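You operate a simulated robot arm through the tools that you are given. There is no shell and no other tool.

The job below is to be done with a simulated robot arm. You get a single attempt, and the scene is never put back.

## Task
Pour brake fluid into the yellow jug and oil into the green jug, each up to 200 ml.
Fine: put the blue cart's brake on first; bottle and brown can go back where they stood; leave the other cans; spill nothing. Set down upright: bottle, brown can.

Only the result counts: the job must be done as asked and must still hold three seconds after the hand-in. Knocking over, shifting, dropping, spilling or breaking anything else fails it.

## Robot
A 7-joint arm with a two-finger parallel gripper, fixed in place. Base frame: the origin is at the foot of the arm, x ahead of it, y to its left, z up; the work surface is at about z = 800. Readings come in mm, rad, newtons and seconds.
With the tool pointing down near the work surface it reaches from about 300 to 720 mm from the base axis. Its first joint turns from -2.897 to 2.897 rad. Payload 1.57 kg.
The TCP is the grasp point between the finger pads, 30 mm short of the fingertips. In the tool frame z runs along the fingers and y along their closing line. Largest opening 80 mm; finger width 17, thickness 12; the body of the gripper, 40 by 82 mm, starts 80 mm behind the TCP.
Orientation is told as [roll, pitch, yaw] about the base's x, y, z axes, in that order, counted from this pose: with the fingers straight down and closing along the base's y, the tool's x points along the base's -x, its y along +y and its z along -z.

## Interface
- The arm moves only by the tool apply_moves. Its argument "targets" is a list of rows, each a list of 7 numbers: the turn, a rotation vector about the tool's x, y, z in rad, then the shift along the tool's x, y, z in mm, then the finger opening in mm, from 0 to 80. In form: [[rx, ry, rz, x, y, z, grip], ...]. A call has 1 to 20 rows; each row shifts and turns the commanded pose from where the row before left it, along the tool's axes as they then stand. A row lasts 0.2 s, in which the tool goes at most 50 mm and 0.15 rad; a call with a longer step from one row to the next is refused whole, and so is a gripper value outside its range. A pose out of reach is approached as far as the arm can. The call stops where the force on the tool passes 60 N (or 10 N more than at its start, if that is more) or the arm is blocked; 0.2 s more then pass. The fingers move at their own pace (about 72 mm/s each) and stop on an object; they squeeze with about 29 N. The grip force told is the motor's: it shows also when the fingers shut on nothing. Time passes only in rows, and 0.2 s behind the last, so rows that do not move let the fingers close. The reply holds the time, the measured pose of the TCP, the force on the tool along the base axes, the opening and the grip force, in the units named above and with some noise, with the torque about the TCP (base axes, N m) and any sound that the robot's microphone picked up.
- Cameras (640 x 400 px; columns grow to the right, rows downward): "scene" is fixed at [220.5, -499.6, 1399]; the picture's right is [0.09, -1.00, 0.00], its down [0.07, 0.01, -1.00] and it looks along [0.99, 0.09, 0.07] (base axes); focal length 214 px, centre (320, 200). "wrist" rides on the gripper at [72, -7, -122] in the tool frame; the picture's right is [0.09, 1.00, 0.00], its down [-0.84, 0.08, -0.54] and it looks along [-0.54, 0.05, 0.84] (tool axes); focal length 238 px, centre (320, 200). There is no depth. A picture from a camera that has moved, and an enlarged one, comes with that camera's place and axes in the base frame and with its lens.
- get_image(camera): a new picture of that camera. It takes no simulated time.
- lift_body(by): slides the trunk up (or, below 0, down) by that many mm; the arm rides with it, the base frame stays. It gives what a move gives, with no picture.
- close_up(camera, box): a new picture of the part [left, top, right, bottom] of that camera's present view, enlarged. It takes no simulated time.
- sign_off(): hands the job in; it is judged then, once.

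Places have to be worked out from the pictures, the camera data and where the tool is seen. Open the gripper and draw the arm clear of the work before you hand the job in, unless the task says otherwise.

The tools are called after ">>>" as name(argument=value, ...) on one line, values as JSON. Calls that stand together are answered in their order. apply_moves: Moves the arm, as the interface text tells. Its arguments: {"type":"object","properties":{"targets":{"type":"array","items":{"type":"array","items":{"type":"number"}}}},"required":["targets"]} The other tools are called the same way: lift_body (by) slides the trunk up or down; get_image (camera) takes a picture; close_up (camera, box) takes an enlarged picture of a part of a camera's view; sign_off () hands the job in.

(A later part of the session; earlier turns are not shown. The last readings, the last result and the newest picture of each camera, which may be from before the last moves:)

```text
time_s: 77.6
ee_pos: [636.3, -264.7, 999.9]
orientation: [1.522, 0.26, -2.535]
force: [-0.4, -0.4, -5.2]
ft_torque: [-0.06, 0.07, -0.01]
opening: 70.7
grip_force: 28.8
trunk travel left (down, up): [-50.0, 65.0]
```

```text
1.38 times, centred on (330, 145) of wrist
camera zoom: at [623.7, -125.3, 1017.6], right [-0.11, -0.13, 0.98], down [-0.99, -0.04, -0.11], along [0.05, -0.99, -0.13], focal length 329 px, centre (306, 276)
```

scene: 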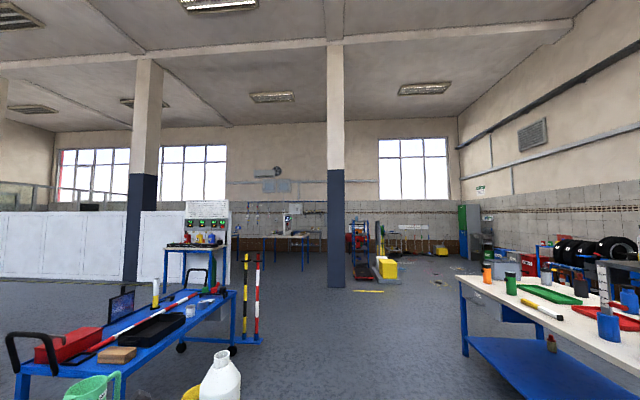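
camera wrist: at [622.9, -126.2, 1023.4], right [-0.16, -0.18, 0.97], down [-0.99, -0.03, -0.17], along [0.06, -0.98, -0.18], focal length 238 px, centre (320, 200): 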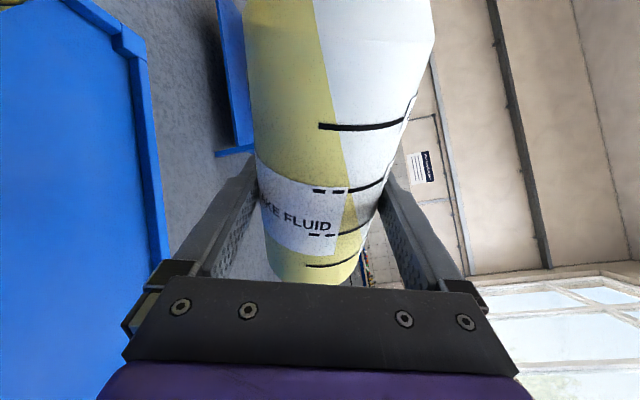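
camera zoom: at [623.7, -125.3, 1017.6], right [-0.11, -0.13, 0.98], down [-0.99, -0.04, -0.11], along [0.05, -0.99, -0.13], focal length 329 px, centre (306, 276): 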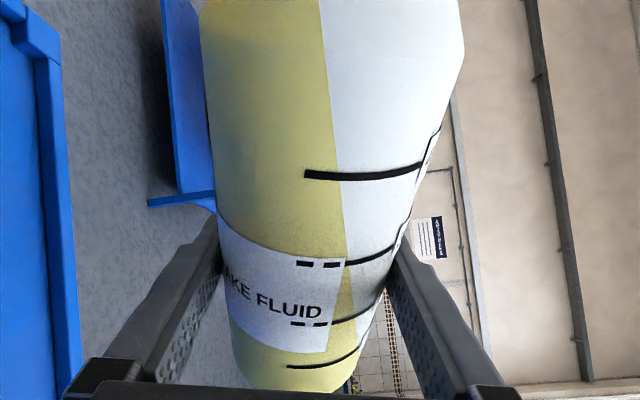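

No flow yet at about 75°. Another small increment.

>>> apply_moves(targets=[[-0.0034, 0, -0.0197, 0, 0, 0, 0], [-0.0034, 0, -0.0197, 0, 0, 0, 0], [0, 0, 0, 0, 0, 0, 0], [0, 0, 0, 0, 0, 0, 0]])

>>> close_up(camera="scene", box=[140, 320, 260, 400])

>>> close_up(camera="wrist", box=[200, 0, 460, 290])

```text
time_s: 78.6
ee_pos: [637.0, -263.9, 1000.0]
orientation: [1.529, 0.219, -2.532]
force: [0.8, 0.7, -5.3]
ft_torque: [-0.06, 0.03, -0.03]
opening: 70.5
grip_force: 29.1
trunk travel left (down, up): [-50.0, 65.0]
```

```text
5.00 times, centred on (200, 360) of scene
camera zoom: at [220.5, -499.6, 1399.0], right [0.09, -1.0, 0.0], down [0.07, 0.01, -1.0], along [0.99, 0.09, 0.07], focal length 1072 px, centre (920, -600)
```

zoom: 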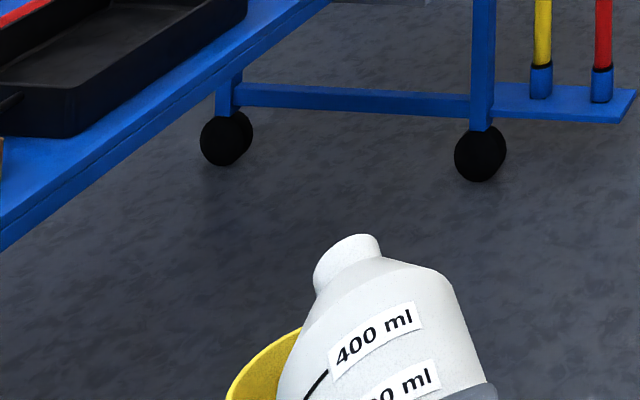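

```text
1.38 times, centred on (330, 145) of wrist
camera zoom: at [624.4, -125.1, 1013.9], right [-0.08, -0.11, 0.99], down [-1.0, -0.04, -0.09], along [0.05, -0.99, -0.1], focal length 329 px, centre (306, 276)
```

zoom: 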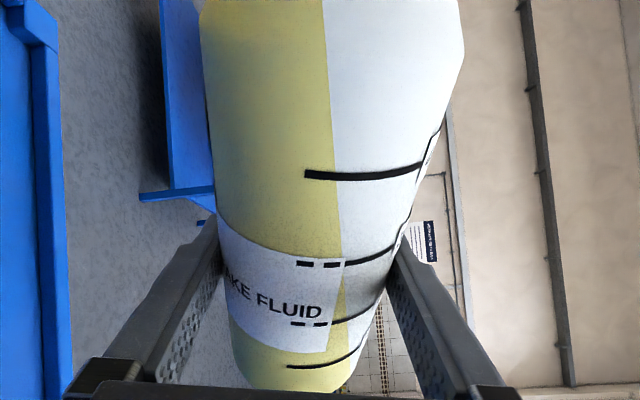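

Still no flow at 77°. Continuing with another 2.3° and a pause.

>>> apply_moves(targets=[[-0.0034, 0, -0.0197, 0, 0, 0, 0], [-0.0034, 0, -0.0197, 0, 0, 0, 0], [0, 0, 0, 0, 0, 0, 0], [0, 0, 0, 0, 0, 0, 0]])

>>> close_up(camera="scene", box=[140, 320, 260, 400])

>>> close_up(camera="wrist", box=[200, 0, 460, 290])

```text
time_s: 79.6
ee_pos: [636.1, -264.8, 1000.4]
orientation: [1.535, 0.181, -2.531]
force: [-0.1, 0.6, -3.8]
ft_torque: [-0.01, 0.04, -0.01]
opening: 70.3
grip_force: 28.0
trunk travel left (down, up): [-50.0, 65.0]
```

```text
5.00 times, centred on (200, 360) of scene
camera zoom: at [220.5, -499.6, 1399.0], right [0.09, -1.0, 0.0], down [0.07, 0.01, -1.0], along [0.99, 0.09, 0.07], focal length 1072 px, centre (920, -600)
```

zoom: 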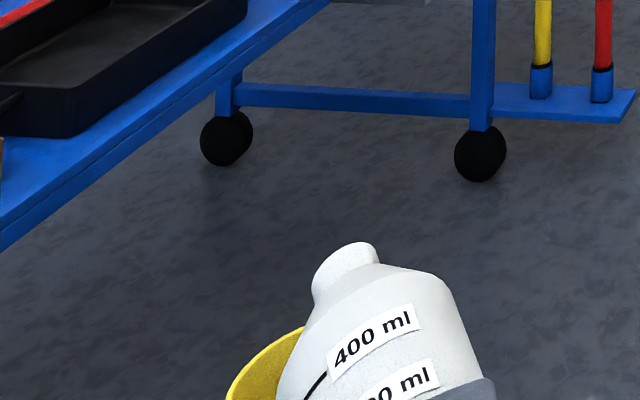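

```text
1.38 times, centred on (330, 145) of wrist
camera zoom: at [624.6, -124.5, 1010.6], right [-0.05, -0.08, 1.0], down [-1.0, -0.04, -0.06], along [0.04, -1.0, -0.08], focal length 329 px, centre (306, 276)
```

zoom: 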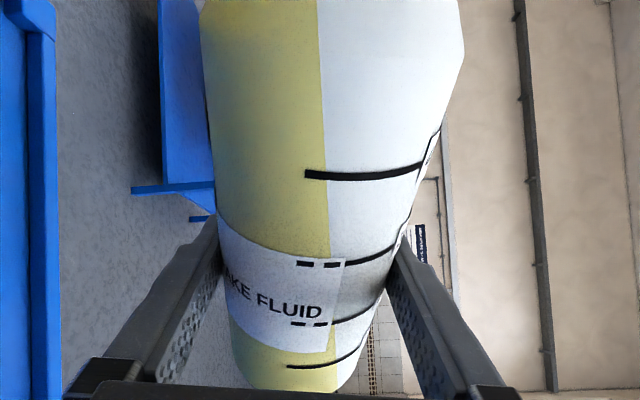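

The fluid line in the bottle has shifted slightly beyond pure rotation, so pouring may have begun. I'll hold still briefly and look again.

>>> apply_moves(targets=[[0, 0, 0, 0, 0, 0, 0], [0, 0, 0, 0, 0, 0, 0], [0, 0, 0, 0, 0, 0, 0]])

>>> close_up(camera="wrist", box=[200, 0, 460, 290])

>>> close_up(camera="scene", box=[160, 340, 240, 400])

```text
time_s: 80.4
ee_pos: [636.6, -264.2, 1000.2]
orientation: [1.535, 0.182, -2.531]
force: [0.1, -0.9, -3.4]
ft_torque: [-0.06, 0.08, -0.04]
opening: 70.4
grip_force: 28.7
trunk travel left (down, up): [-50.0, 65.0]
```

```text
1.38 times, centred on (330, 145) of wrist
camera zoom: at [624.5, -124.5, 1010.6], right [-0.05, -0.08, 1.0], down [-1.0, -0.04, -0.06], along [0.04, -1.0, -0.08], focal length 329 px, centre (306, 276)
```

zoom: 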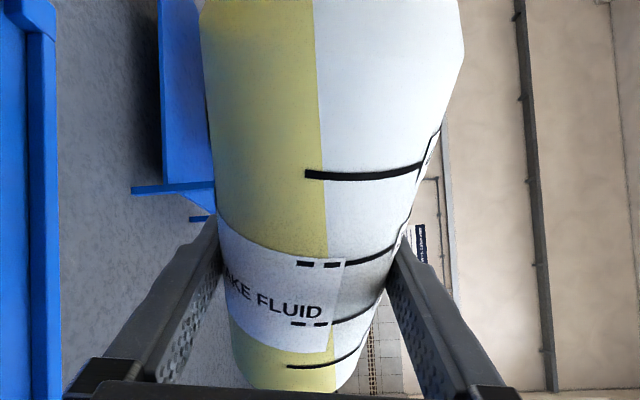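

```text
6.67 times, centred on (200, 370) of scene
camera zoom: at [220.5, -499.6, 1399.0], right [0.09, -1.0, 0.0], down [0.07, 0.01, -1.0], along [0.99, 0.09, 0.07], focal length 1430 px, centre (1120, -933)
```

zoom: 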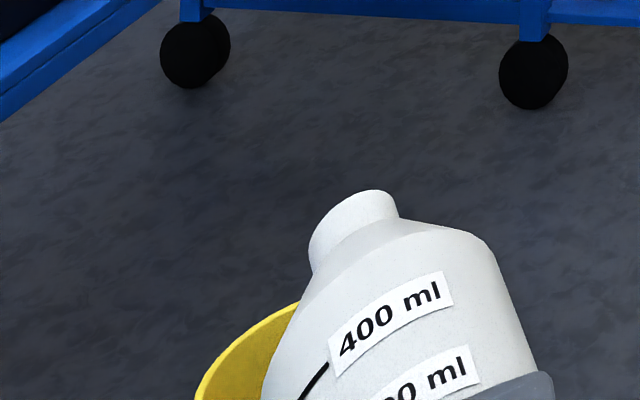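

The fluid is slowly flowing out (line keeps shifting, weight falling). To be sure it's landing in the jug, I'll tilt back to about 30° to stop the flow and look at the jug and the cart surface.

>>> apply_moves(targets=[[0.0051, 0, 0.0296, 0, 0, 0, 0], [0.0051, 0, 0.0296, 0, 0, 0, 0], [0.0068, 0, 0.0394, 0, 0, 0, 0], [0.0068, 0, 0.0394, 0, 0, 0, 0], [0.0068, 0, 0.0394, 0, 0, 0, 0], [0.0068, 0, 0.0394, 0, 0, 0, 0], [0.0068, 0, 0.0394, 0, 0, 0, 0], [0.0068, 0, 0.0394, 0, 0, 0, 0], [0.0068, 0, 0.0394, 0, 0, 0, 0], [0.0068, 0, 0.0394, 0, 0, 0, 0], [0.0068, 0, 0.0394, 0, 0, 0, 0], [0.0068, 0, 0.0394, 0, 0, 0, 0], [0.0068, 0, 0.0394, 0, 0, 0, 0], [0.0068, 0, 0.0394, 0, 0, 0, 0], [0.0068, 0, 0.0394, 0, 0, 0, 0], [0.0068, 0, 0.0394, 0, 0, 0, 0], [0.0068, 0, 0.0394, 0, 0, 0, 0], [0.0068, 0, 0.0394, 0, 0, 0, 0], [0.0068, 0, 0.0394, 0, 0, 0, 0], [0.0068, 0, 0.0394, 0, 0, 0, 0]])

>>> get_image(camera="wrist")

>>> get_image(camera="scene")

```text
time_s: 84.6
ee_pos: [637.3, -265.8, 1000.1]
orientation: [1.327, 0.945, -2.655]
force: [0.6, 0.0, -3.4]
ft_torque: [-0.04, 0.02, 0.0]
opening: 70.4
grip_force: 28.8
trunk travel left (down, up): [-50.0, 65.0]
```

```text
taken
camera wrist: at [600.6, -148.3, 1071.6], right [-0.53, -0.55, 0.64], down [-0.82, 0.14, -0.56], along [0.22, -0.82, -0.53], focal length 238 px, centre (320, 200)
```

wrist: 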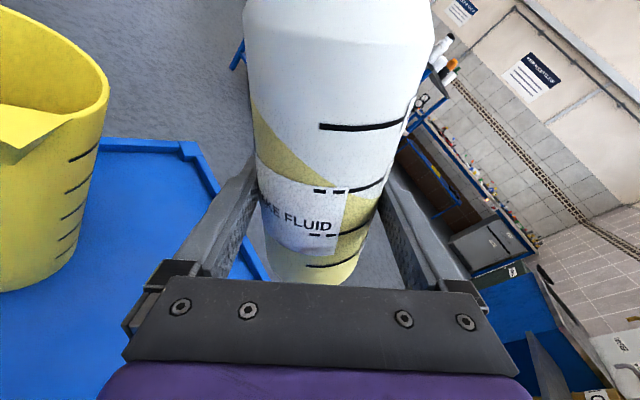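

```text
taken
```

scene: 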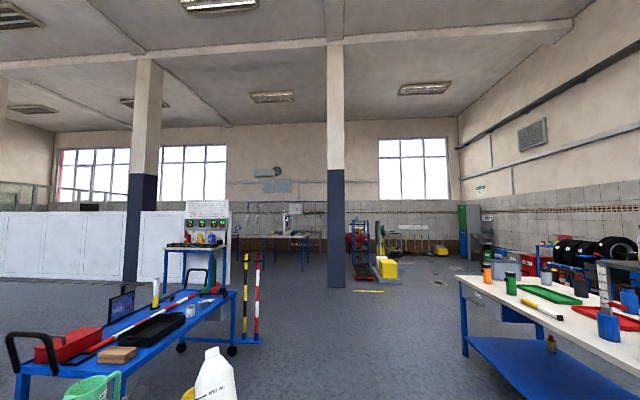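

The level dropped noticeably (weight ≈3.4 N, so perhaps ~120–140 ml poured), and the cart looks clean. I'll bring the bottle fully upright to read its marks.

>>> apply_moves(targets=[[0.0068, 0, 0.0394, 0, 0, 0, 0], [0.0068, 0, 0.0394, 0, 0, 0, 0], [0.0068, 0, 0.0394, 0, 0, 0, 0], [0.0068, 0, 0.0394, 0, 0, 0, 0], [0.0068, 0, 0.0394, 0, 0, 0, 0], [0.0068, 0, 0.0394, 0, 0, 0, 0], [0.0068, 0, 0.0394, 0, 0, 0, 0], [0.0068, 0, 0.0394, 0, 0, 0, 0], [0.0068, 0, 0.0394, 0, 0, 0, 0], [0.0068, 0, 0.0394, 0, 0, 0, 0], [0.0068, 0, 0.0394, 0, 0, 0, 0], [0.0051, 0, 0.0296, 0, 0, 0, 0], [0.0051, 0, 0.0296, 0, 0, 0, 0], [0.0051, 0, 0.0296, 0, 0, 0, 0], [0.0034, 0, 0.0197, 0, 0, 0, 0], [0.0034, 0, 0.0197, 0, 0, 0, 0], [0, 0, 0, 0, 0, 0, 0], [0, 0, 0, 0, 0, 0, 0]])

>>> get_image(camera="wrist")

>>> close_up(camera="wrist", box=[220, 100, 440, 290])

```text
time_s: 88.4
ee_pos: [637.7, -264.1, 1000.1]
orientation: [0.201, 1.395, 2.553]
force: [-0.5, 0.3, -4.3]
ft_torque: [0.04, 0.04, -0.02]
opening: 70.4
grip_force: 28.5
trunk travel left (down, up): [-50.0, 65.0]
```

```text
taken
camera wrist: at [566.7, -181.8, 1091.3], right [-0.69, -0.71, 0.13], down [-0.55, 0.41, -0.73], along [0.47, -0.57, -0.67], focal length 238 px, centre (320, 200)
```

wrist: 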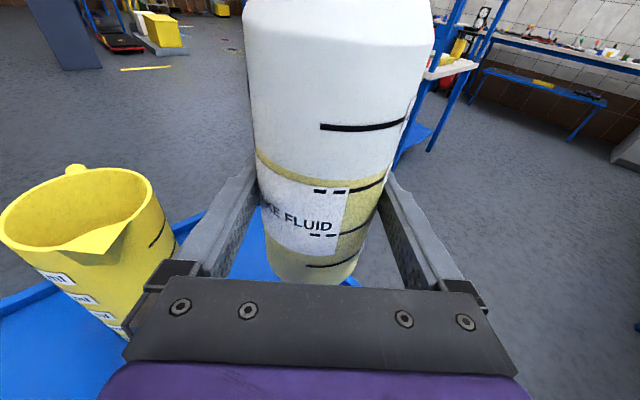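

```text
2.11 times, centred on (330, 195) of wrist
camera zoom: at [566.7, -181.8, 1091.3], right [-0.69, -0.71, 0.13], down [-0.55, 0.41, -0.73], along [0.47, -0.57, -0.67], focal length 502 px, centre (299, 210)
```

zoom: 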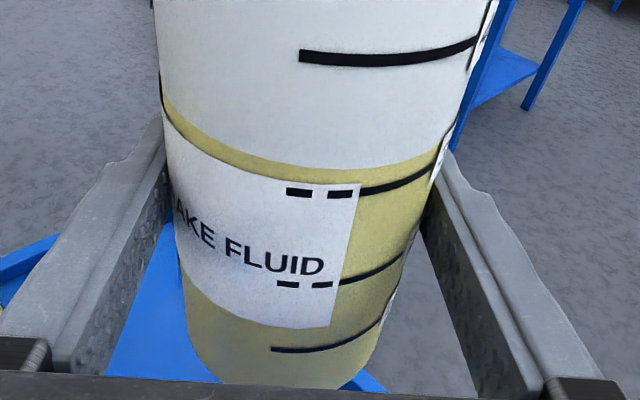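

Upright reading: about 320 ml left from ~377, so roughly 57 ml is in the jug, flowing gently at ~79°. I'll do a second pour: tilt back up to ~82° in two calls, watching the line.

>>> apply_moves(targets=[[-0.0034, 0, -0.0197, 0, 0, 0, 0], [-0.0068, 0, -0.0394, 0, 0, 0, 0], [-0.0068, 0, -0.0394, 0, 0, 0, 0], [-0.0068, 0, -0.0394, 0, 0, 0, 0], [-0.0068, 0, -0.0394, 0, 0, 0, 0], [-0.0068, 0, -0.0394, 0, 0, 0, 0], [-0.0068, 0, -0.0394, 0, 0, 0, 0], [-0.0068, 0, -0.0394, 0, 0, 0, 0], [-0.0068, 0, -0.0394, 0, 0, 0, 0], [-0.0068, 0, -0.0394, 0, 0, 0, 0], [-0.0068, 0, -0.0394, 0, 0, 0, 0], [-0.0068, 0, -0.0394, 0, 0, 0, 0], [-0.0068, 0, -0.0394, 0, 0, 0, 0], [-0.0068, 0, -0.0394, 0, 0, 0, 0], [-0.0068, 0, -0.0394, 0, 0, 0, 0], [-0.0068, 0, -0.0394, 0, 0, 0, 0], [-0.0068, 0, -0.0394, 0, 0, 0, 0], [-0.0068, 0, -0.0394, 0, 0, 0, 0], [-0.0068, 0, -0.0394, 0, 0, 0, 0], [-0.0068, 0, -0.0394, 0, 0, 0, 0]])

>>> get_image(camera="wrist")

```text
time_s: 92.6
ee_pos: [636.5, -263.2, 1000.3]
orientation: [1.41, 0.741, -2.59]
force: [-1.5, 0.6, -3.7]
ft_torque: [-0.04, 0.07, 0.0]
opening: 70.2
grip_force: 28.9
trunk travel left (down, up): [-50.0, 65.0]
```

```text
taken
camera wrist: at [610.6, -139.0, 1058.2], right [-0.42, -0.45, 0.79], down [-0.89, 0.06, -0.44], along [0.15, -0.89, -0.43], focal length 238 px, centre (320, 200)
```

wrist: 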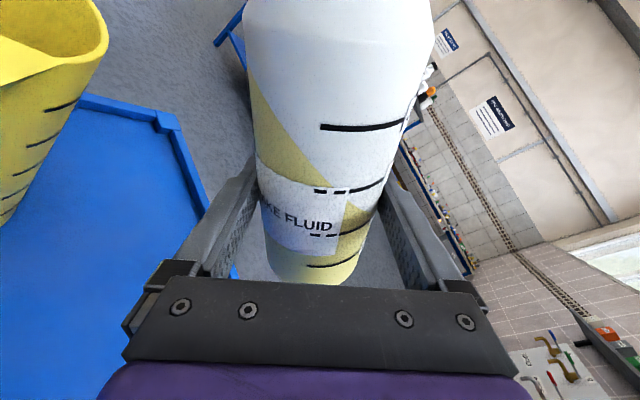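

Tilt is now about 48°. I'll go on to about 82° and hold for about one second.

>>> apply_moves(targets=[[-0.0068, 0, -0.0394, 0, 0, 0, 0], [-0.0068, 0, -0.0394, 0, 0, 0, 0], [-0.0068, 0, -0.0394, 0, 0, 0, 0], [-0.0068, 0, -0.0394, 0, 0, 0, 0], [-0.0068, 0, -0.0394, 0, 0, 0, 0], [-0.0068, 0, -0.0394, 0, 0, 0, 0], [-0.0068, 0, -0.0394, 0, 0, 0, 0], [-0.0068, 0, -0.0394, 0, 0, 0, 0], [-0.0068, 0, -0.0394, 0, 0, 0, 0], [-0.0068, 0, -0.0394, 0, 0, 0, 0], [-0.0068, 0, -0.0394, 0, 0, 0, 0], [-0.0068, 0, -0.0394, 0, 0, 0, 0], [-0.0068, 0, -0.0394, 0, 0, 0, 0], [-0.0068, 0, -0.0394, 0, 0, 0, 0], [-0.0068, 0, -0.0394, 0, 0, 0, 0], [0, 0, 0, 0, 0, 0, 0], [0, 0, 0, 0, 0, 0, 0], [0, 0, 0, 0, 0, 0, 0]])

>>> close_up(camera="wrist", box=[200, 0, 460, 290])

>>> close_up(camera="scene", box=[160, 340, 240, 400])

```text
time_s: 96.4
ee_pos: [636.3, -263.9, 999.7]
orientation: [1.543, 0.15, -2.528]
force: [0.3, -0.4, -3.8]
ft_torque: [-0.04, 0.08, 0.01]
opening: 70.2
grip_force: 28.9
trunk travel left (down, up): [-50.0, 65.0]
```

```text
1.38 times, centred on (330, 145) of wrist
camera zoom: at [624.4, -123.7, 1007.4], right [-0.03, -0.06, 1.0], down [-1.0, -0.04, -0.03], along [0.04, -1.0, -0.06], focal length 329 px, centre (306, 276)
```

zoom: 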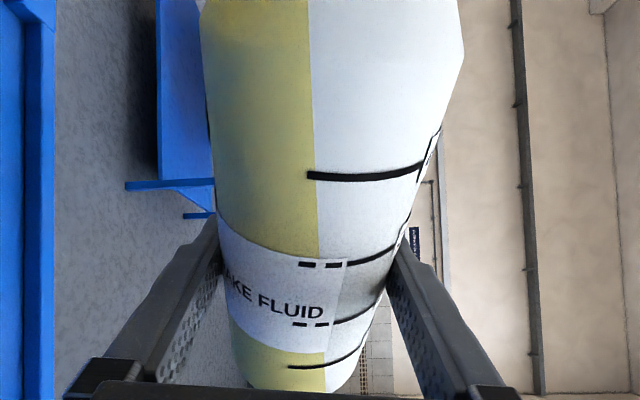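

```text
6.67 times, centred on (200, 370) of scene
camera zoom: at [220.5, -499.6, 1399.0], right [0.09, -1.0, 0.0], down [0.07, 0.01, -1.0], along [0.99, 0.09, 0.07], focal length 1430 px, centre (1120, -933)
```

zoom: 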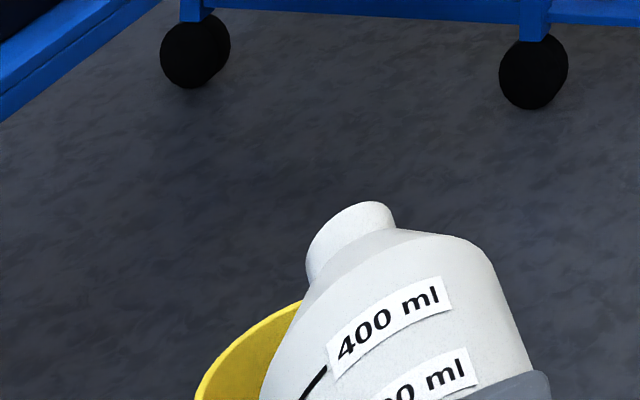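

The line has moved further; the flow is gentle. I'll hold another 1 s and compare.

>>> apply_moves(targets=[[0, 0, 0, 0, 0, 0, 0], [0, 0, 0, 0, 0, 0, 0], [0, 0, 0, 0, 0, 0, 0], [0, 0, 0, 0, 0, 0, 0]])

>>> close_up(camera="wrist", box=[200, 0, 460, 290])

```text
time_s: 97.4
ee_pos: [637.1, -263.7, 998.6]
orientation: [1.542, 0.152, -2.531]
force: [-0.7, 0.0, -3.1]
ft_torque: [-0.01, 0.07, -0.02]
opening: 70.3
grip_force: 28.9
trunk travel left (down, up): [-50.0, 65.0]
```

```text
1.38 times, centred on (330, 145) of wrist
camera zoom: at [624.4, -123.8, 1007.4], right [-0.03, -0.06, 1.0], down [-1.0, -0.04, -0.03], along [0.04, -1.0, -0.06], focal length 329 px, centre (306, 276)
```

zoom: 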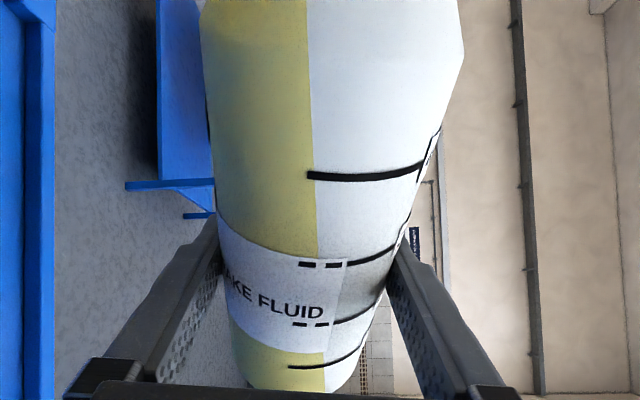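

The line has nearly stopped moving, so the bottle pours quasi-statically: each angle leaves a definite volume. I'll add about 2.3° and hold.

>>> apply_moves(targets=[[-0.0034, 0, -0.0197, 0, 0, 0, 0], [-0.0034, 0, -0.0197, 0, 0, 0, 0], [0, 0, 0, 0, 0, 0, 0], [0, 0, 0, 0, 0, 0, 0], [0, 0, 0, 0, 0, 0, 0], [0, 0, 0, 0, 0, 0, 0], [0, 0, 0, 0, 0, 0, 0], [0, 0, 0, 0, 0, 0, 0]])

>>> close_up(camera="wrist", box=[200, 0, 460, 290])

>>> close_up(camera="scene", box=[160, 340, 240, 400])

```text
time_s: 99.2
ee_pos: [637.8, -264.1, 999.9]
orientation: [1.55, 0.113, -2.529]
force: [0.2, -0.3, -3.0]
ft_torque: [-0.02, 0.03, -0.02]
opening: 70.3
grip_force: 28.7
trunk travel left (down, up): [-50.0, 65.0]
```

```text
1.38 times, centred on (330, 145) of wrist
camera zoom: at [624.7, -123.8, 1004.1], right [0.0, -0.03, 1.0], down [-1.0, -0.04, -0.01], along [0.04, -1.0, -0.03], focal length 329 px, centre (306, 276)
```

zoom: 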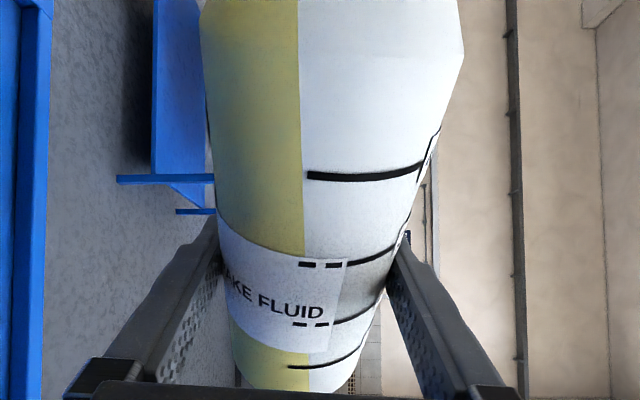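

```text
6.67 times, centred on (200, 370) of scene
camera zoom: at [220.5, -499.6, 1399.0], right [0.09, -1.0, 0.0], down [0.07, 0.01, -1.0], along [0.99, 0.09, 0.07], focal length 1430 px, centre (1120, -933)
```

zoom: 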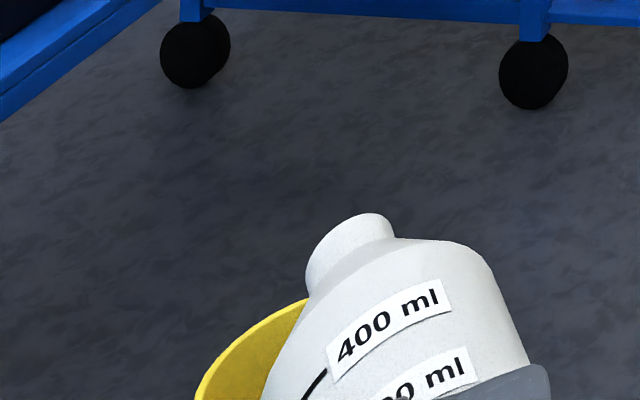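

The line has settled lower (perhaps ~240–260 ml left). I'll return the bottle upright in two calls for an accurate mark reading before the final pour.

>>> apply_moves(targets=[[0.0068, 0, 0.0394, 0, 0, 0, 0], [0.0068, 0, 0.0394, 0, 0, 0, 0], [0.0068, 0, 0.0394, 0, 0, 0, 0], [0.0068, 0, 0.0394, 0, 0, 0, 0], [0.0068, 0, 0.0394, 0, 0, 0, 0], [0.0068, 0, 0.0394, 0, 0, 0, 0], [0.0068, 0, 0.0394, 0, 0, 0, 0], [0.0068, 0, 0.0394, 0, 0, 0, 0], [0.0068, 0, 0.0394, 0, 0, 0, 0], [0.0068, 0, 0.0394, 0, 0, 0, 0], [0.0068, 0, 0.0394, 0, 0, 0, 0], [0.0068, 0, 0.0394, 0, 0, 0, 0], [0.0068, 0, 0.0394, 0, 0, 0, 0], [0.0068, 0, 0.0394, 0, 0, 0, 0], [0.0068, 0, 0.0394, 0, 0, 0, 0], [0.0068, 0, 0.0394, 0, 0, 0, 0], [0.0068, 0, 0.0394, 0, 0, 0, 0], [0.0068, 0, 0.0394, 0, 0, 0, 0], [0.0068, 0, 0.0394, 0, 0, 0, 0], [0.0068, 0, 0.0394, 0, 0, 0, 0]])

>>> apply_moves(targets=[[0.0068, 0, 0.0394, 0, 0, 0, 0], [0.0068, 0, 0.0394, 0, 0, 0, 0], [0.0068, 0, 0.0394, 0, 0, 0, 0], [0.0068, 0, 0.0394, 0, 0, 0, 0], [0.0068, 0, 0.0394, 0, 0, 0, 0], [0.0068, 0, 0.0394, 0, 0, 0, 0], [0.0068, 0, 0.0394, 0, 0, 0, 0], [0.0068, 0, 0.0394, 0, 0, 0, 0], [0.0068, 0, 0.0394, 0, 0, 0, 0], [0.0068, 0, 0.0394, 0, 0, 0, 0], [0.0068, 0, 0.0394, 0, 0, 0, 0], [0.0068, 0, 0.0394, 0, 0, 0, 0], [0.0068, 0, 0.0394, 0, 0, 0, 0], [0.0068, 0, 0.0394, 0, 0, 0, 0], [0.0068, 0, 0.0394, 0, 0, 0, 0], [0.0051, 0, 0.0296, 0, 0, 0, 0], [0.0034, 0, 0.0197, 0, 0, 0, 0], [0, 0, 0, 0, 0, 0, 0], [0, 0, 0, 0, 0, 0, 0]])

>>> get_image(camera="wrist")

>>> close_up(camera="wrist", box=[220, 100, 440, 290])

```text
time_s: 103.4
ee_pos: [637.4, -264.3, 999.5]
orientation: [1.348, 0.896, -2.635]
force: [-0.2, -0.2, -3.2]
ft_torque: [-0.03, 0.05, 0.02]
opening: 70.3
grip_force: 28.6
trunk travel left (down, up): [-50.0, 65.0]
```

```text
time_s: 107.4
ee_pos: [635.6, -264.1, 999.9]
orientation: [0.028, 1.398, 2.383]
force: [0.8, -0.2, -2.4]
ft_torque: [-0.02, 0.01, -0.05]
opening: 70.3
grip_force: 28.8
trunk travel left (down, up): [-50.0, 65.0]
```

```text
taken
camera wrist: at [564.9, -183.8, 1091.8], right [-0.69, -0.71, 0.1], down [-0.54, 0.42, -0.73], along [0.48, -0.56, -0.68], focal length 238 px, centre (320, 200)
```

wrist: 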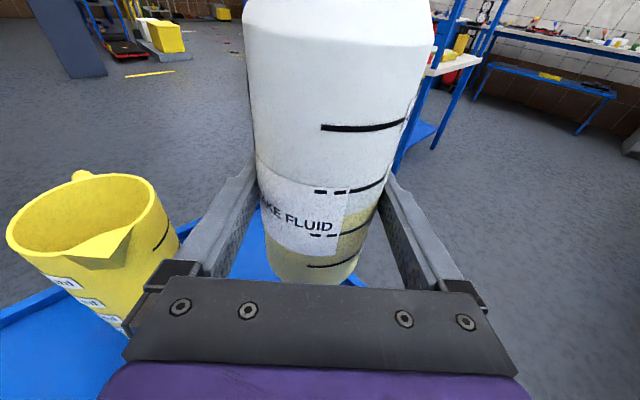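

```text
2.11 times, centred on (330, 195) of wrist
camera zoom: at [564.9, -183.8, 1091.8], right [-0.69, -0.71, 0.1], down [-0.54, 0.42, -0.73], along [0.48, -0.56, -0.68], focal length 502 px, centre (299, 210)
```

zoom: 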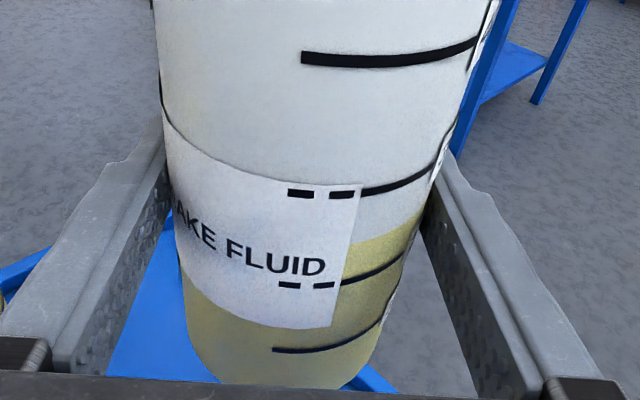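

Upright reading: ≈248 ml left, so ≈129 ml is in the jug and about 71 ml more is needed (target ≈177 ml remaining). I'll tilt again in two calls, this time toward ~86°.

>>> apply_moves(targets=[[-0.0034, 0, -0.0197, 0, 0, 0, 0], [-0.0068, 0, -0.0394, 0, 0, 0, 0], [-0.0068, 0, -0.0394, 0, 0, 0, 0], [-0.0068, 0, -0.0394, 0, 0, 0, 0], [-0.0068, 0, -0.0394, 0, 0, 0, 0], [-0.0068, 0, -0.0394, 0, 0, 0, 0], [-0.0068, 0, -0.0394, 0, 0, 0, 0], [-0.0068, 0, -0.0394, 0, 0, 0, 0], [-0.0068, 0, -0.0394, 0, 0, 0, 0], [-0.0068, 0, -0.0394, 0, 0, 0, 0], [-0.0068, 0, -0.0394, 0, 0, 0, 0], [-0.0068, 0, -0.0394, 0, 0, 0, 0], [-0.0068, 0, -0.0394, 0, 0, 0, 0], [-0.0068, 0, -0.0394, 0, 0, 0, 0], [-0.0068, 0, -0.0394, 0, 0, 0, 0], [-0.0068, 0, -0.0394, 0, 0, 0, 0], [-0.0068, 0, -0.0394, 0, 0, 0, 0], [-0.0068, 0, -0.0394, 0, 0, 0, 0], [-0.0068, 0, -0.0394, 0, 0, 0, 0], [-0.0068, 0, -0.0394, 0, 0, 0, 0]])

>>> apply_moves(targets=[[-0.0068, 0, -0.0394, 0, 0, 0, 0], [-0.0068, 0, -0.0394, 0, 0, 0, 0], [-0.0068, 0, -0.0394, 0, 0, 0, 0], [-0.0068, 0, -0.0394, 0, 0, 0, 0], [-0.0068, 0, -0.0394, 0, 0, 0, 0], [-0.0068, 0, -0.0394, 0, 0, 0, 0], [-0.0068, 0, -0.0394, 0, 0, 0, 0], [-0.0068, 0, -0.0394, 0, 0, 0, 0], [-0.0068, 0, -0.0394, 0, 0, 0, 0], [-0.0068, 0, -0.0394, 0, 0, 0, 0], [-0.0068, 0, -0.0394, 0, 0, 0, 0], [-0.0068, 0, -0.0394, 0, 0, 0, 0], [-0.0068, 0, -0.0394, 0, 0, 0, 0], [-0.0068, 0, -0.0394, 0, 0, 0, 0], [-0.0068, 0, -0.0394, 0, 0, 0, 0], [-0.0068, 0, -0.0394, 0, 0, 0, 0], [-0.0068, 0, -0.0394, 0, 0, 0, 0]])

>>> close_up(camera="wrist", box=[200, 0, 460, 290])

```text
time_s: 111.6
ee_pos: [637.2, -263.9, 999.5]
orientation: [1.399, 0.77, -2.6]
force: [0.5, -0.7, -2.4]
ft_torque: [-0.01, 0.04, 0.02]
opening: 70.0
grip_force: 29.5
trunk travel left (down, up): [-50.0, 65.0]
```

```text
time_s: 115.2
ee_pos: [637.3, -264.5, 998.9]
orientation: [1.55, 0.102, -2.53]
force: [-0.1, 0.5, -3.9]
ft_torque: [-0.05, 0.06, 0.02]
opening: 70.3
grip_force: 28.9
trunk travel left (down, up): [-50.0, 65.0]
```

```text
1.38 times, centred on (330, 145) of wrist
camera zoom: at [624.5, -124.2, 1003.4], right [0.0, -0.02, 1.0], down [-1.0, -0.04, 0.0], along [0.04, -1.0, -0.02], focal length 329 px, centre (306, 276)
```

zoom: 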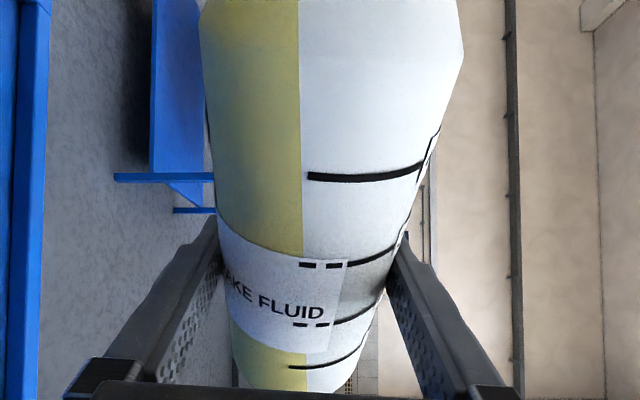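

At 84.2° the line matches the earlier equilibrium. I'll add about 1.7° and hold to let it settle.

>>> apply_moves(targets=[[-0.0025, 0, -0.0148, 0, 0, 0, 0], [-0.0025, 0, -0.0148, 0, 0, 0, 0], [0, 0, 0, 0, 0, 0, 0], [0, 0, 0, 0, 0, 0, 0], [0, 0, 0, 0, 0, 0, 0], [0, 0, 0, 0, 0, 0, 0], [0, 0, 0, 0, 0, 0, 0]])

>>> close_up(camera="wrist", box=[200, 0, 460, 290])

```text
time_s: 116.8
ee_pos: [636.9, -264.4, 1001.4]
orientation: [1.557, 0.073, -2.527]
force: [-1.4, 0.6, -2.4]
ft_torque: [-0.03, 0.02, 0.01]
opening: 70.2
grip_force: 28.3
trunk travel left (down, up): [-50.0, 65.0]
```

```text
1.38 times, centred on (330, 145) of wrist
camera zoom: at [624.9, -124.2, 1000.8], right [0.02, 0.0, 1.0], down [-1.0, -0.04, 0.02], along [0.04, -1.0, 0.0], focal length 329 px, centre (306, 276)
```

zoom: 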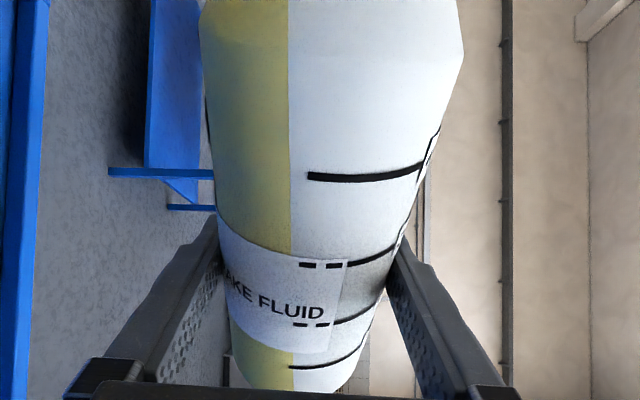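

Line fraction suggests ≈210 ml left. I'll add about 1.2° and hold again.

>>> apply_moves(targets=[[-0.0018, 0, -0.0104, 0, 0, 0, 0], [-0.0018, 0, -0.0104, 0, 0, 0, 0], [0, 0, 0, 0, 0, 0, 0], [0, 0, 0, 0, 0, 0, 0], [0, 0, 0, 0, 0, 0, 0], [0, 0, 0, 0, 0, 0, 0], [0, 0, 0, 0, 0, 0, 0], [0, 0, 0, 0, 0, 0, 0]])

>>> close_up(camera="wrist", box=[200, 0, 460, 290])

```text
time_s: 118.6
ee_pos: [637.8, -265.0, 1000.7]
orientation: [1.559, 0.053, -2.528]
force: [0.3, -0.3, -3.0]
ft_torque: [-0.01, 0.03, -0.03]
opening: 70.2
grip_force: 29.3
trunk travel left (down, up): [-50.0, 65.0]
```

```text
1.38 times, centred on (330, 145) of wrist
camera zoom: at [624.8, -124.2, 998.6], right [0.04, 0.01, 1.0], down [-1.0, -0.04, 0.04], along [0.04, -1.0, 0.01], focal length 329 px, centre (306, 276)
```

zoom: 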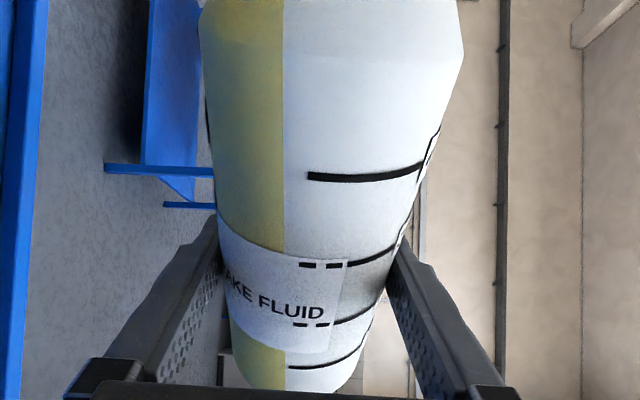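

Estimated ≈187 ml left, close to the target. I'll return upright for an accurate reading before the last few millilitres.

>>> apply_moves(targets=[[0.0068, 0, 0.0394, 0, 0, 0, 0], [0.0068, 0, 0.0394, 0, 0, 0, 0], [0.0068, 0, 0.0394, 0, 0, 0, 0], [0.0068, 0, 0.0394, 0, 0, 0, 0], [0.0068, 0, 0.0394, 0, 0, 0, 0], [0.0068, 0, 0.0394, 0, 0, 0, 0], [0.0068, 0, 0.0394, 0, 0, 0, 0], [0.0068, 0, 0.0394, 0, 0, 0, 0], [0.0068, 0, 0.0394, 0, 0, 0, 0], [0.0068, 0, 0.0394, 0, 0, 0, 0], [0.0068, 0, 0.0394, 0, 0, 0, 0], [0.0068, 0, 0.0394, 0, 0, 0, 0], [0.0068, 0, 0.0394, 0, 0, 0, 0], [0.0068, 0, 0.0394, 0, 0, 0, 0], [0.0068, 0, 0.0394, 0, 0, 0, 0], [0.0068, 0, 0.0394, 0, 0, 0, 0], [0.0068, 0, 0.0394, 0, 0, 0, 0], [0.0068, 0, 0.0394, 0, 0, 0, 0], [0.0068, 0, 0.0394, 0, 0, 0, 0], [0.0068, 0, 0.0394, 0, 0, 0, 0]])

>>> apply_moves(targets=[[0.0068, 0, 0.0394, 0, 0, 0, 0], [0.0068, 0, 0.0394, 0, 0, 0, 0], [0.0068, 0, 0.0394, 0, 0, 0, 0], [0.0068, 0, 0.0394, 0, 0, 0, 0], [0.0068, 0, 0.0394, 0, 0, 0, 0], [0.0068, 0, 0.0394, 0, 0, 0, 0], [0.0068, 0, 0.0394, 0, 0, 0, 0], [0.0068, 0, 0.0394, 0, 0, 0, 0], [0.0068, 0, 0.0394, 0, 0, 0, 0], [0.0068, 0, 0.0394, 0, 0, 0, 0], [0.0068, 0, 0.0394, 0, 0, 0, 0], [0.0068, 0, 0.0394, 0, 0, 0, 0], [0.0068, 0, 0.0394, 0, 0, 0, 0], [0.0068, 0, 0.0394, 0, 0, 0, 0], [0.0068, 0, 0.0394, 0, 0, 0, 0], [0.0068, 0, 0.0394, 0, 0, 0, 0], [0.0068, 0, 0.0394, 0, 0, 0, 0], [0.006, 0, 0.035, 0, 0, 0, 0], [0, 0, 0, 0, 0, 0, 0]])

>>> get_image(camera="wrist")

>>> close_up(camera="wrist", box=[300, 160, 400, 290])

```text
time_s: 122.8
ee_pos: [635.6, -263.1, 999.1]
orientation: [1.375, 0.836, -2.615]
force: [0.3, -0.9, -1.8]
ft_torque: [-0.02, 0.04, -0.02]
opening: 70.0
grip_force: 29.0
trunk travel left (down, up): [-50.0, 65.0]
```

```text
time_s: 126.8
ee_pos: [636.9, -265.2, 998.9]
orientation: [0.0, 1.399, 2.357]
force: [-0.1, 0.2, -1.3]
ft_torque: [-0.03, -0.01, 0.01]
opening: 70.3
grip_force: 29.3
trunk travel left (down, up): [-50.0, 65.0]
```

```text
taken
camera wrist: at [564.9, -184.7, 1091.5], right [-0.69, -0.71, 0.09], down [-0.53, 0.43, -0.73], along [0.48, -0.56, -0.68], focal length 238 px, centre (320, 200)
```

wrist: 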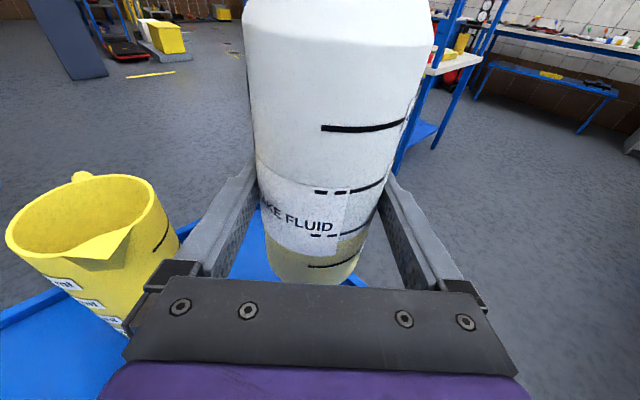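

```text
3.08 times, centred on (350, 225) of wrist
camera zoom: at [564.9, -184.7, 1091.5], right [-0.69, -0.71, 0.09], down [-0.53, 0.43, -0.73], along [0.48, -0.56, -0.68], focal length 733 px, centre (228, 123)
```

zoom: 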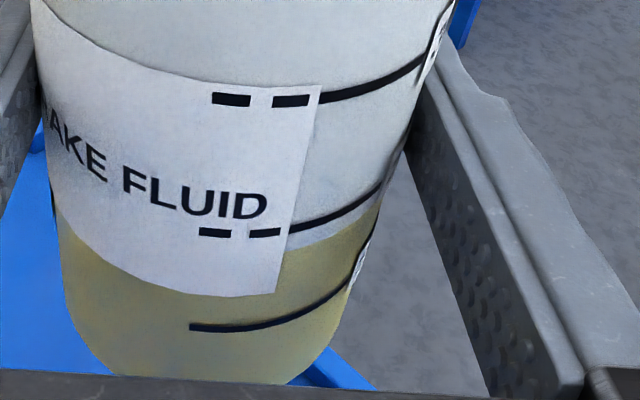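

Reading: level about 23% below the 200 mark, i.e. ≈177 ml left, so ≈200 ml has been poured. I'll carry the bottle back to its original spot (517, −217) and lower it most of the way.

>>> apply_moves(targets=[[0, 0, 0, -3.34, 8.5, -19.5, 0], [0, 0, 0, -3.34, 8.5, -19.5, 0], [0, 0, 0, -3.34, 8.5, -19.5, 0], [0, 0, 0, -3.34, 8.5, -19.5, 0], [0, 0, 0, -3.34, 8.5, -19.5, 0], [0, 0, 0, -3.34, 8.5, -19.5, 0], [0, 0, 0, 0, 0, 0, 0], [0, 0, 0, -14.8, 0, 2.53, 0], [0, 0, 0, -14.8, 0, 2.53, 0], [0, 0, 0, -14.8, 0, 2.53, 0], [0, 0, 0, -14.8, 0, 2.53, 0], [0, 0, 0, -14.8, 0, 2.53, 0], [0, 0, 0, -14.8, 0, 2.53, 0], [0, 0, 0, -14.8, 0, 2.53, 0], [0, 0, 0, -9.9, 0, 1.7, 0], [0, 0, 0, 0, 0, 0, 0]])

>>> get_image(camera="wrist")

```text
time_s: 130.2
ee_pos: [516.2, -215.9, 886.0]
orientation: [0.002, 1.399, 2.361]
force: [0.0, -0.2, -3.1]
ft_torque: [0.03, 0.02, -0.01]
opening: 70.0
grip_force: 29.3
trunk travel left (down, up): [-50.0, 65.0]
```

```text
taken
camera wrist: at [444.6, -136.1, 977.2], right [-0.69, -0.71, 0.09], down [-0.53, 0.42, -0.73], along [0.48, -0.56, -0.68], focal length 238 px, centre (320, 200)
```

wrist: 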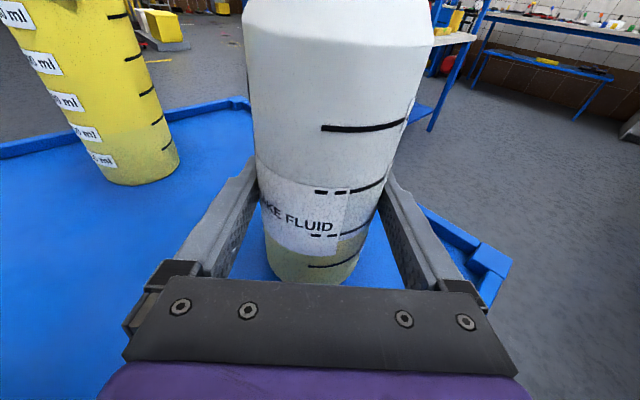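

The yellow jug is translucent and now shows a darker filled portion. I'll zoom to read its level against the 200 ml mark.

>>> close_up(camera="wrist", box=[20, 60, 200, 200])

```text
2.86 times, centred on (110, 130) of wrist
camera zoom: at [444.6, -136.1, 977.2], right [-0.69, -0.71, 0.09], down [-0.53, 0.42, -0.73], along [0.48, -0.56, -0.68], focal length 681 px, centre (920, 400)
```

zoom: 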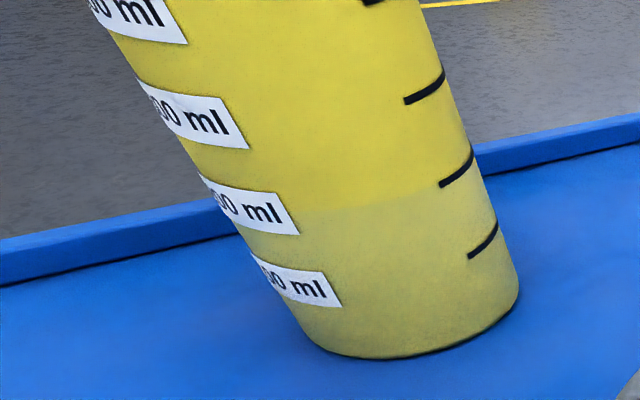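

The fill boundary in the jug meets the 200 ml line. I'll now lower the bottle gently until it touches the cart.

>>> apply_moves(targets=[[0, 0, 0, -4.9, 0, 0.85, 0], [0, 0, 0, -4.9, 0, 0.85, 0], [0, 0, 0, -3.9, 0, 0.68, 0], [0, 0, 0, -2, 0, 0.34, 0], [0, 0, 0, -1, 0, 0.17, 0], [0, 0, 0, 0, 0, 0, 0]])

```text
time_s: 131.6
ee_pos: [517.0, -214.8, 868.1]
orientation: [0.003, 1.397, 2.359]
force: [-0.2, 1.0, -2.8]
ft_torque: [0.02, -0.01, 0.01]
opening: 70.3
grip_force: 28.6
trunk travel left (down, up): [-50.0, 65.0]
```

Weight still on the gripper at z=868; I'll lower about 1.5 mm more in half-millimetre steps.

>>> apply_moves(targets=[[0, 0, 0, -0.6, 0, 0.1, 0], [0, 0, 0, -0.6, 0, 0.1, 0], [0, 0, 0, -0.6, 0, 0.1, 0], [0, 0, 0, 0, 0, 0, 0]])

```text
time_s: 132.6
ee_pos: [515.4, -216.6, 868.7]
orientation: [0.001, 1.398, 2.358]
force: [0.6, -0.4, 1.3]
ft_torque: [0.01, -0.23, 0.01]
opening: 70.2
grip_force: 29.0
trunk travel left (down, up): [-50.0, 65.0]
```

Contact is made (force reversed). I'll open the fingers and check that the bottle stands.

>>> apply_moves(targets=[[0, 0, 0, 0, 0, 0, 74], [0, 0, 0, 0, 0, 0, 80], [0, 0, 0, 0, 0, 0, 80], [0, 0, 0, 0, 0, 0, 80]])

>>> get_image(camera="wrist")

```text
time_s: 133.6
ee_pos: [517.0, -215.5, 866.9]
orientation: [0.003, 1.399, 2.36]
force: [-0.1, 0.4, 0.0]
ft_torque: [-0.02, -0.02, -0.01]
opening: 80.1
grip_force: 0.0
trunk travel left (down, up): [-50.0, 65.0]
```

```text
taken
camera wrist: at [443.5, -136.0, 958.9], right [-0.69, -0.71, 0.09], down [-0.53, 0.42, -0.73], along [0.48, -0.56, -0.68], focal length 238 px, centre (320, 200)
```

wrist: 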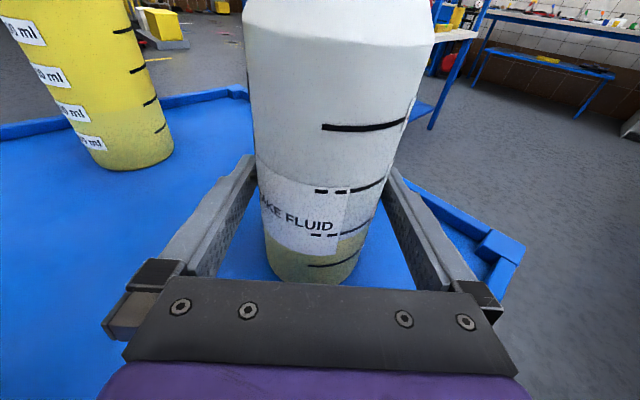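

The bottle stands upright at its original place. I'll withdraw straight up, clear of it, to z≈1100.

>>> apply_moves(targets=[[0, 0, 0, 9.86, 0, -1.69, 80], [0, 0, 0, 19.7, 0, -3.4, 80], [0, 0, 0, 29.6, 0, -5.1, 80], [0, 0, 0, 29.6, 0, -5.1, 80], [0, 0, 0, 29.6, 0, -5.1, 80], [0, 0, 0, 29.6, 0, -5.1, 80], [0, 0, 0, 29.6, 0, -5.1, 80], [0, 0, 0, 29.6, 0, -5.1, 80], [0, 0, 0, 29.6, 0, -5.1, 80], [0, 0, 0, 0, 0, 0, 80]])

>>> get_image(camera="wrist")

>>> get_image(camera="scene")

```text
time_s: 135.8
ee_pos: [518.0, -216.2, 1108.2]
orientation: [0.003, 1.399, 2.36]
force: [-0.3, 0.2, -0.2]
ft_torque: [-0.03, -0.03, 0.03]
opening: 80.1
grip_force: 0.0
trunk travel left (down, up): [-50.0, 65.0]
```

```text
taken
camera wrist: at [444.5, -135.4, 1200.2], right [-0.69, -0.71, 0.09], down [-0.53, 0.42, -0.73], along [0.48, -0.56, -0.68], focal length 238 px, centre (320, 200)
```

wrist: 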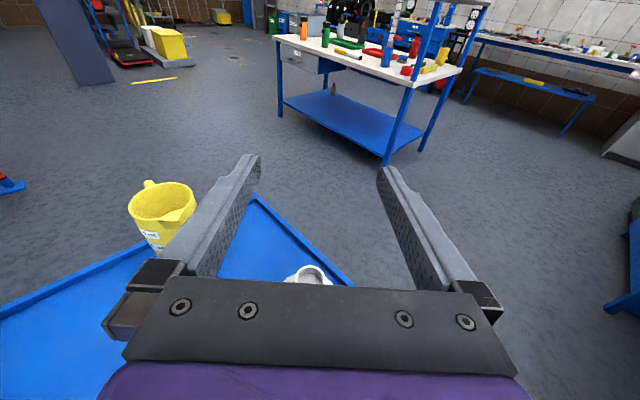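

```text
taken
```

scene: 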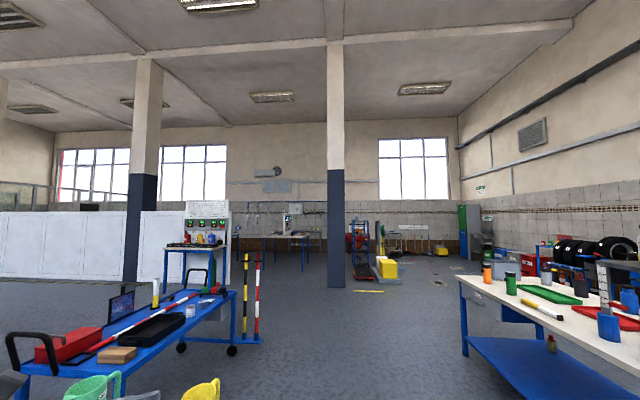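

The bottle is back within a few millimetres of where it stood. Now I'll move over to the oil can at (518, −21), still at z≈1108.

>>> apply_moves(targets=[[0, 0, 0, -4.66, -27.6, -27.2, 80], [0, 0, 0, -4.66, -27.6, -27.2, 80], [0, 0, 0, -4.66, -27.6, -27.2, 80], [0, 0, 0, -4.66, -27.6, -27.2, 80], [0, 0, 0, -4.66, -27.6, -27.2, 80], [0, 0, 0, 0, 0, 0, 80]])

>>> get_image(camera="wrist")

```text
time_s: 137.2
ee_pos: [516.1, -21.6, 1106.7]
orientation: [0.006, 1.398, 2.362]
force: [-0.2, -0.3, -0.1]
ft_torque: [0.02, 0.01, 0.0]
opening: 80.0
grip_force: 0.1
trunk travel left (down, up): [-50.0, 65.0]
```

```text
taken
camera wrist: at [445.0, 58.8, 1198.4], right [-0.69, -0.71, 0.09], down [-0.53, 0.42, -0.73], along [0.48, -0.56, -0.68], focal length 238 px, centre (320, 200)
```

wrist: 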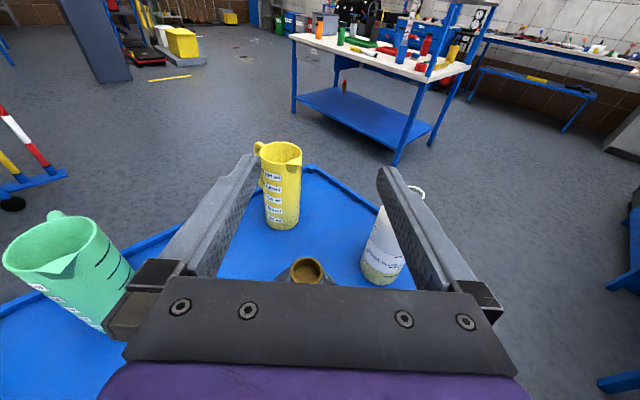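

From here the yellow jug and the can's mouth are in view. I'll zoom in on both.

>>> close_up(camera="wrist", box=[230, 130, 330, 240])

>>> close_up(camera="wrist", box=[260, 230, 360, 290])

```text
3.64 times, centred on (280, 185) of wrist
camera zoom: at [445.0, 58.8, 1198.4], right [-0.69, -0.71, 0.09], down [-0.53, 0.42, -0.73], along [0.48, -0.56, -0.68], focal length 867 px, centre (466, 254)
```

zoom: 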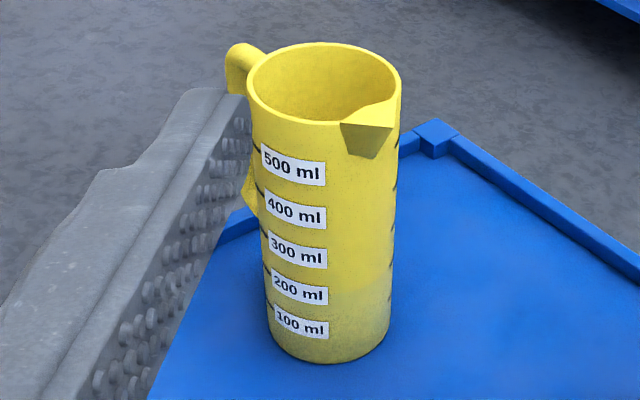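

```text
6.40 times, centred on (310, 260) of wrist
camera zoom: at [445.0, 58.8, 1198.4], right [-0.69, -0.71, 0.09], down [-0.53, 0.42, -0.73], along [0.48, -0.56, -0.68], focal length 1525 px, centre (384, -184)
```

zoom: 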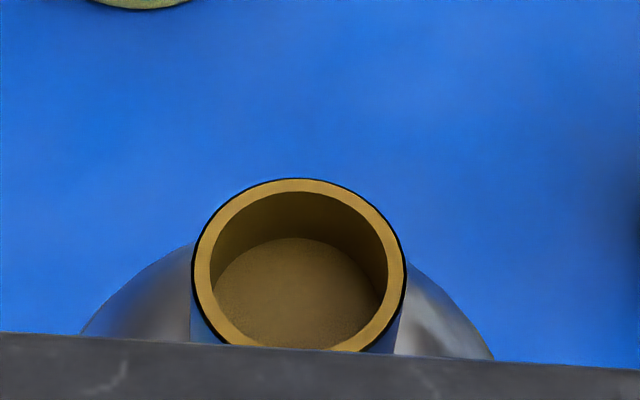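

The yellow jug's level sits at the 200 ml label. The can's mouth is ≈3.3 mm off the finger mid-plane, so I'll correct that while descending to mouth height and re-check.

>>> apply_moves(targets=[[0, 0, 0, -30.1, -1.07, 5.27, 80], [0, 0, 0, -30.1, -1.07, 5.27, 80], [0, 0, 0, -30.1, -1.07, 5.27, 80], [0, 0, 0, 0, 0, 0, 80], [0, 0, 0, 0, 0, 0, 80]])

>>> close_up(camera="wrist", box=[200, 120, 440, 300])

```text
time_s: 138.4
ee_pos: [520.0, -19.4, 1015.8]
orientation: [0.004, 1.399, 2.36]
force: [0.1, -0.9, 0.0]
ft_torque: [0.01, 0.0, 0.0]
opening: 80.0
grip_force: 0.0
trunk travel left (down, up): [-50.0, 65.0]
```

```text
2.22 times, centred on (320, 210) of wrist
camera zoom: at [446.4, 59.9, 1106.7], right [-0.69, -0.72, 0.09], down [-0.53, 0.42, -0.73], along [0.48, -0.56, -0.68], focal length 530 px, centre (320, 178)
```

zoom: 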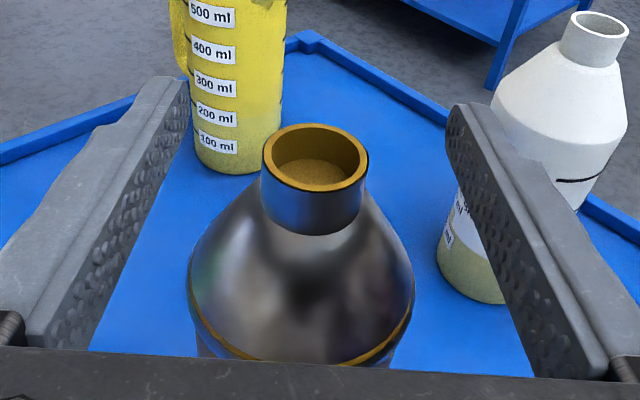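

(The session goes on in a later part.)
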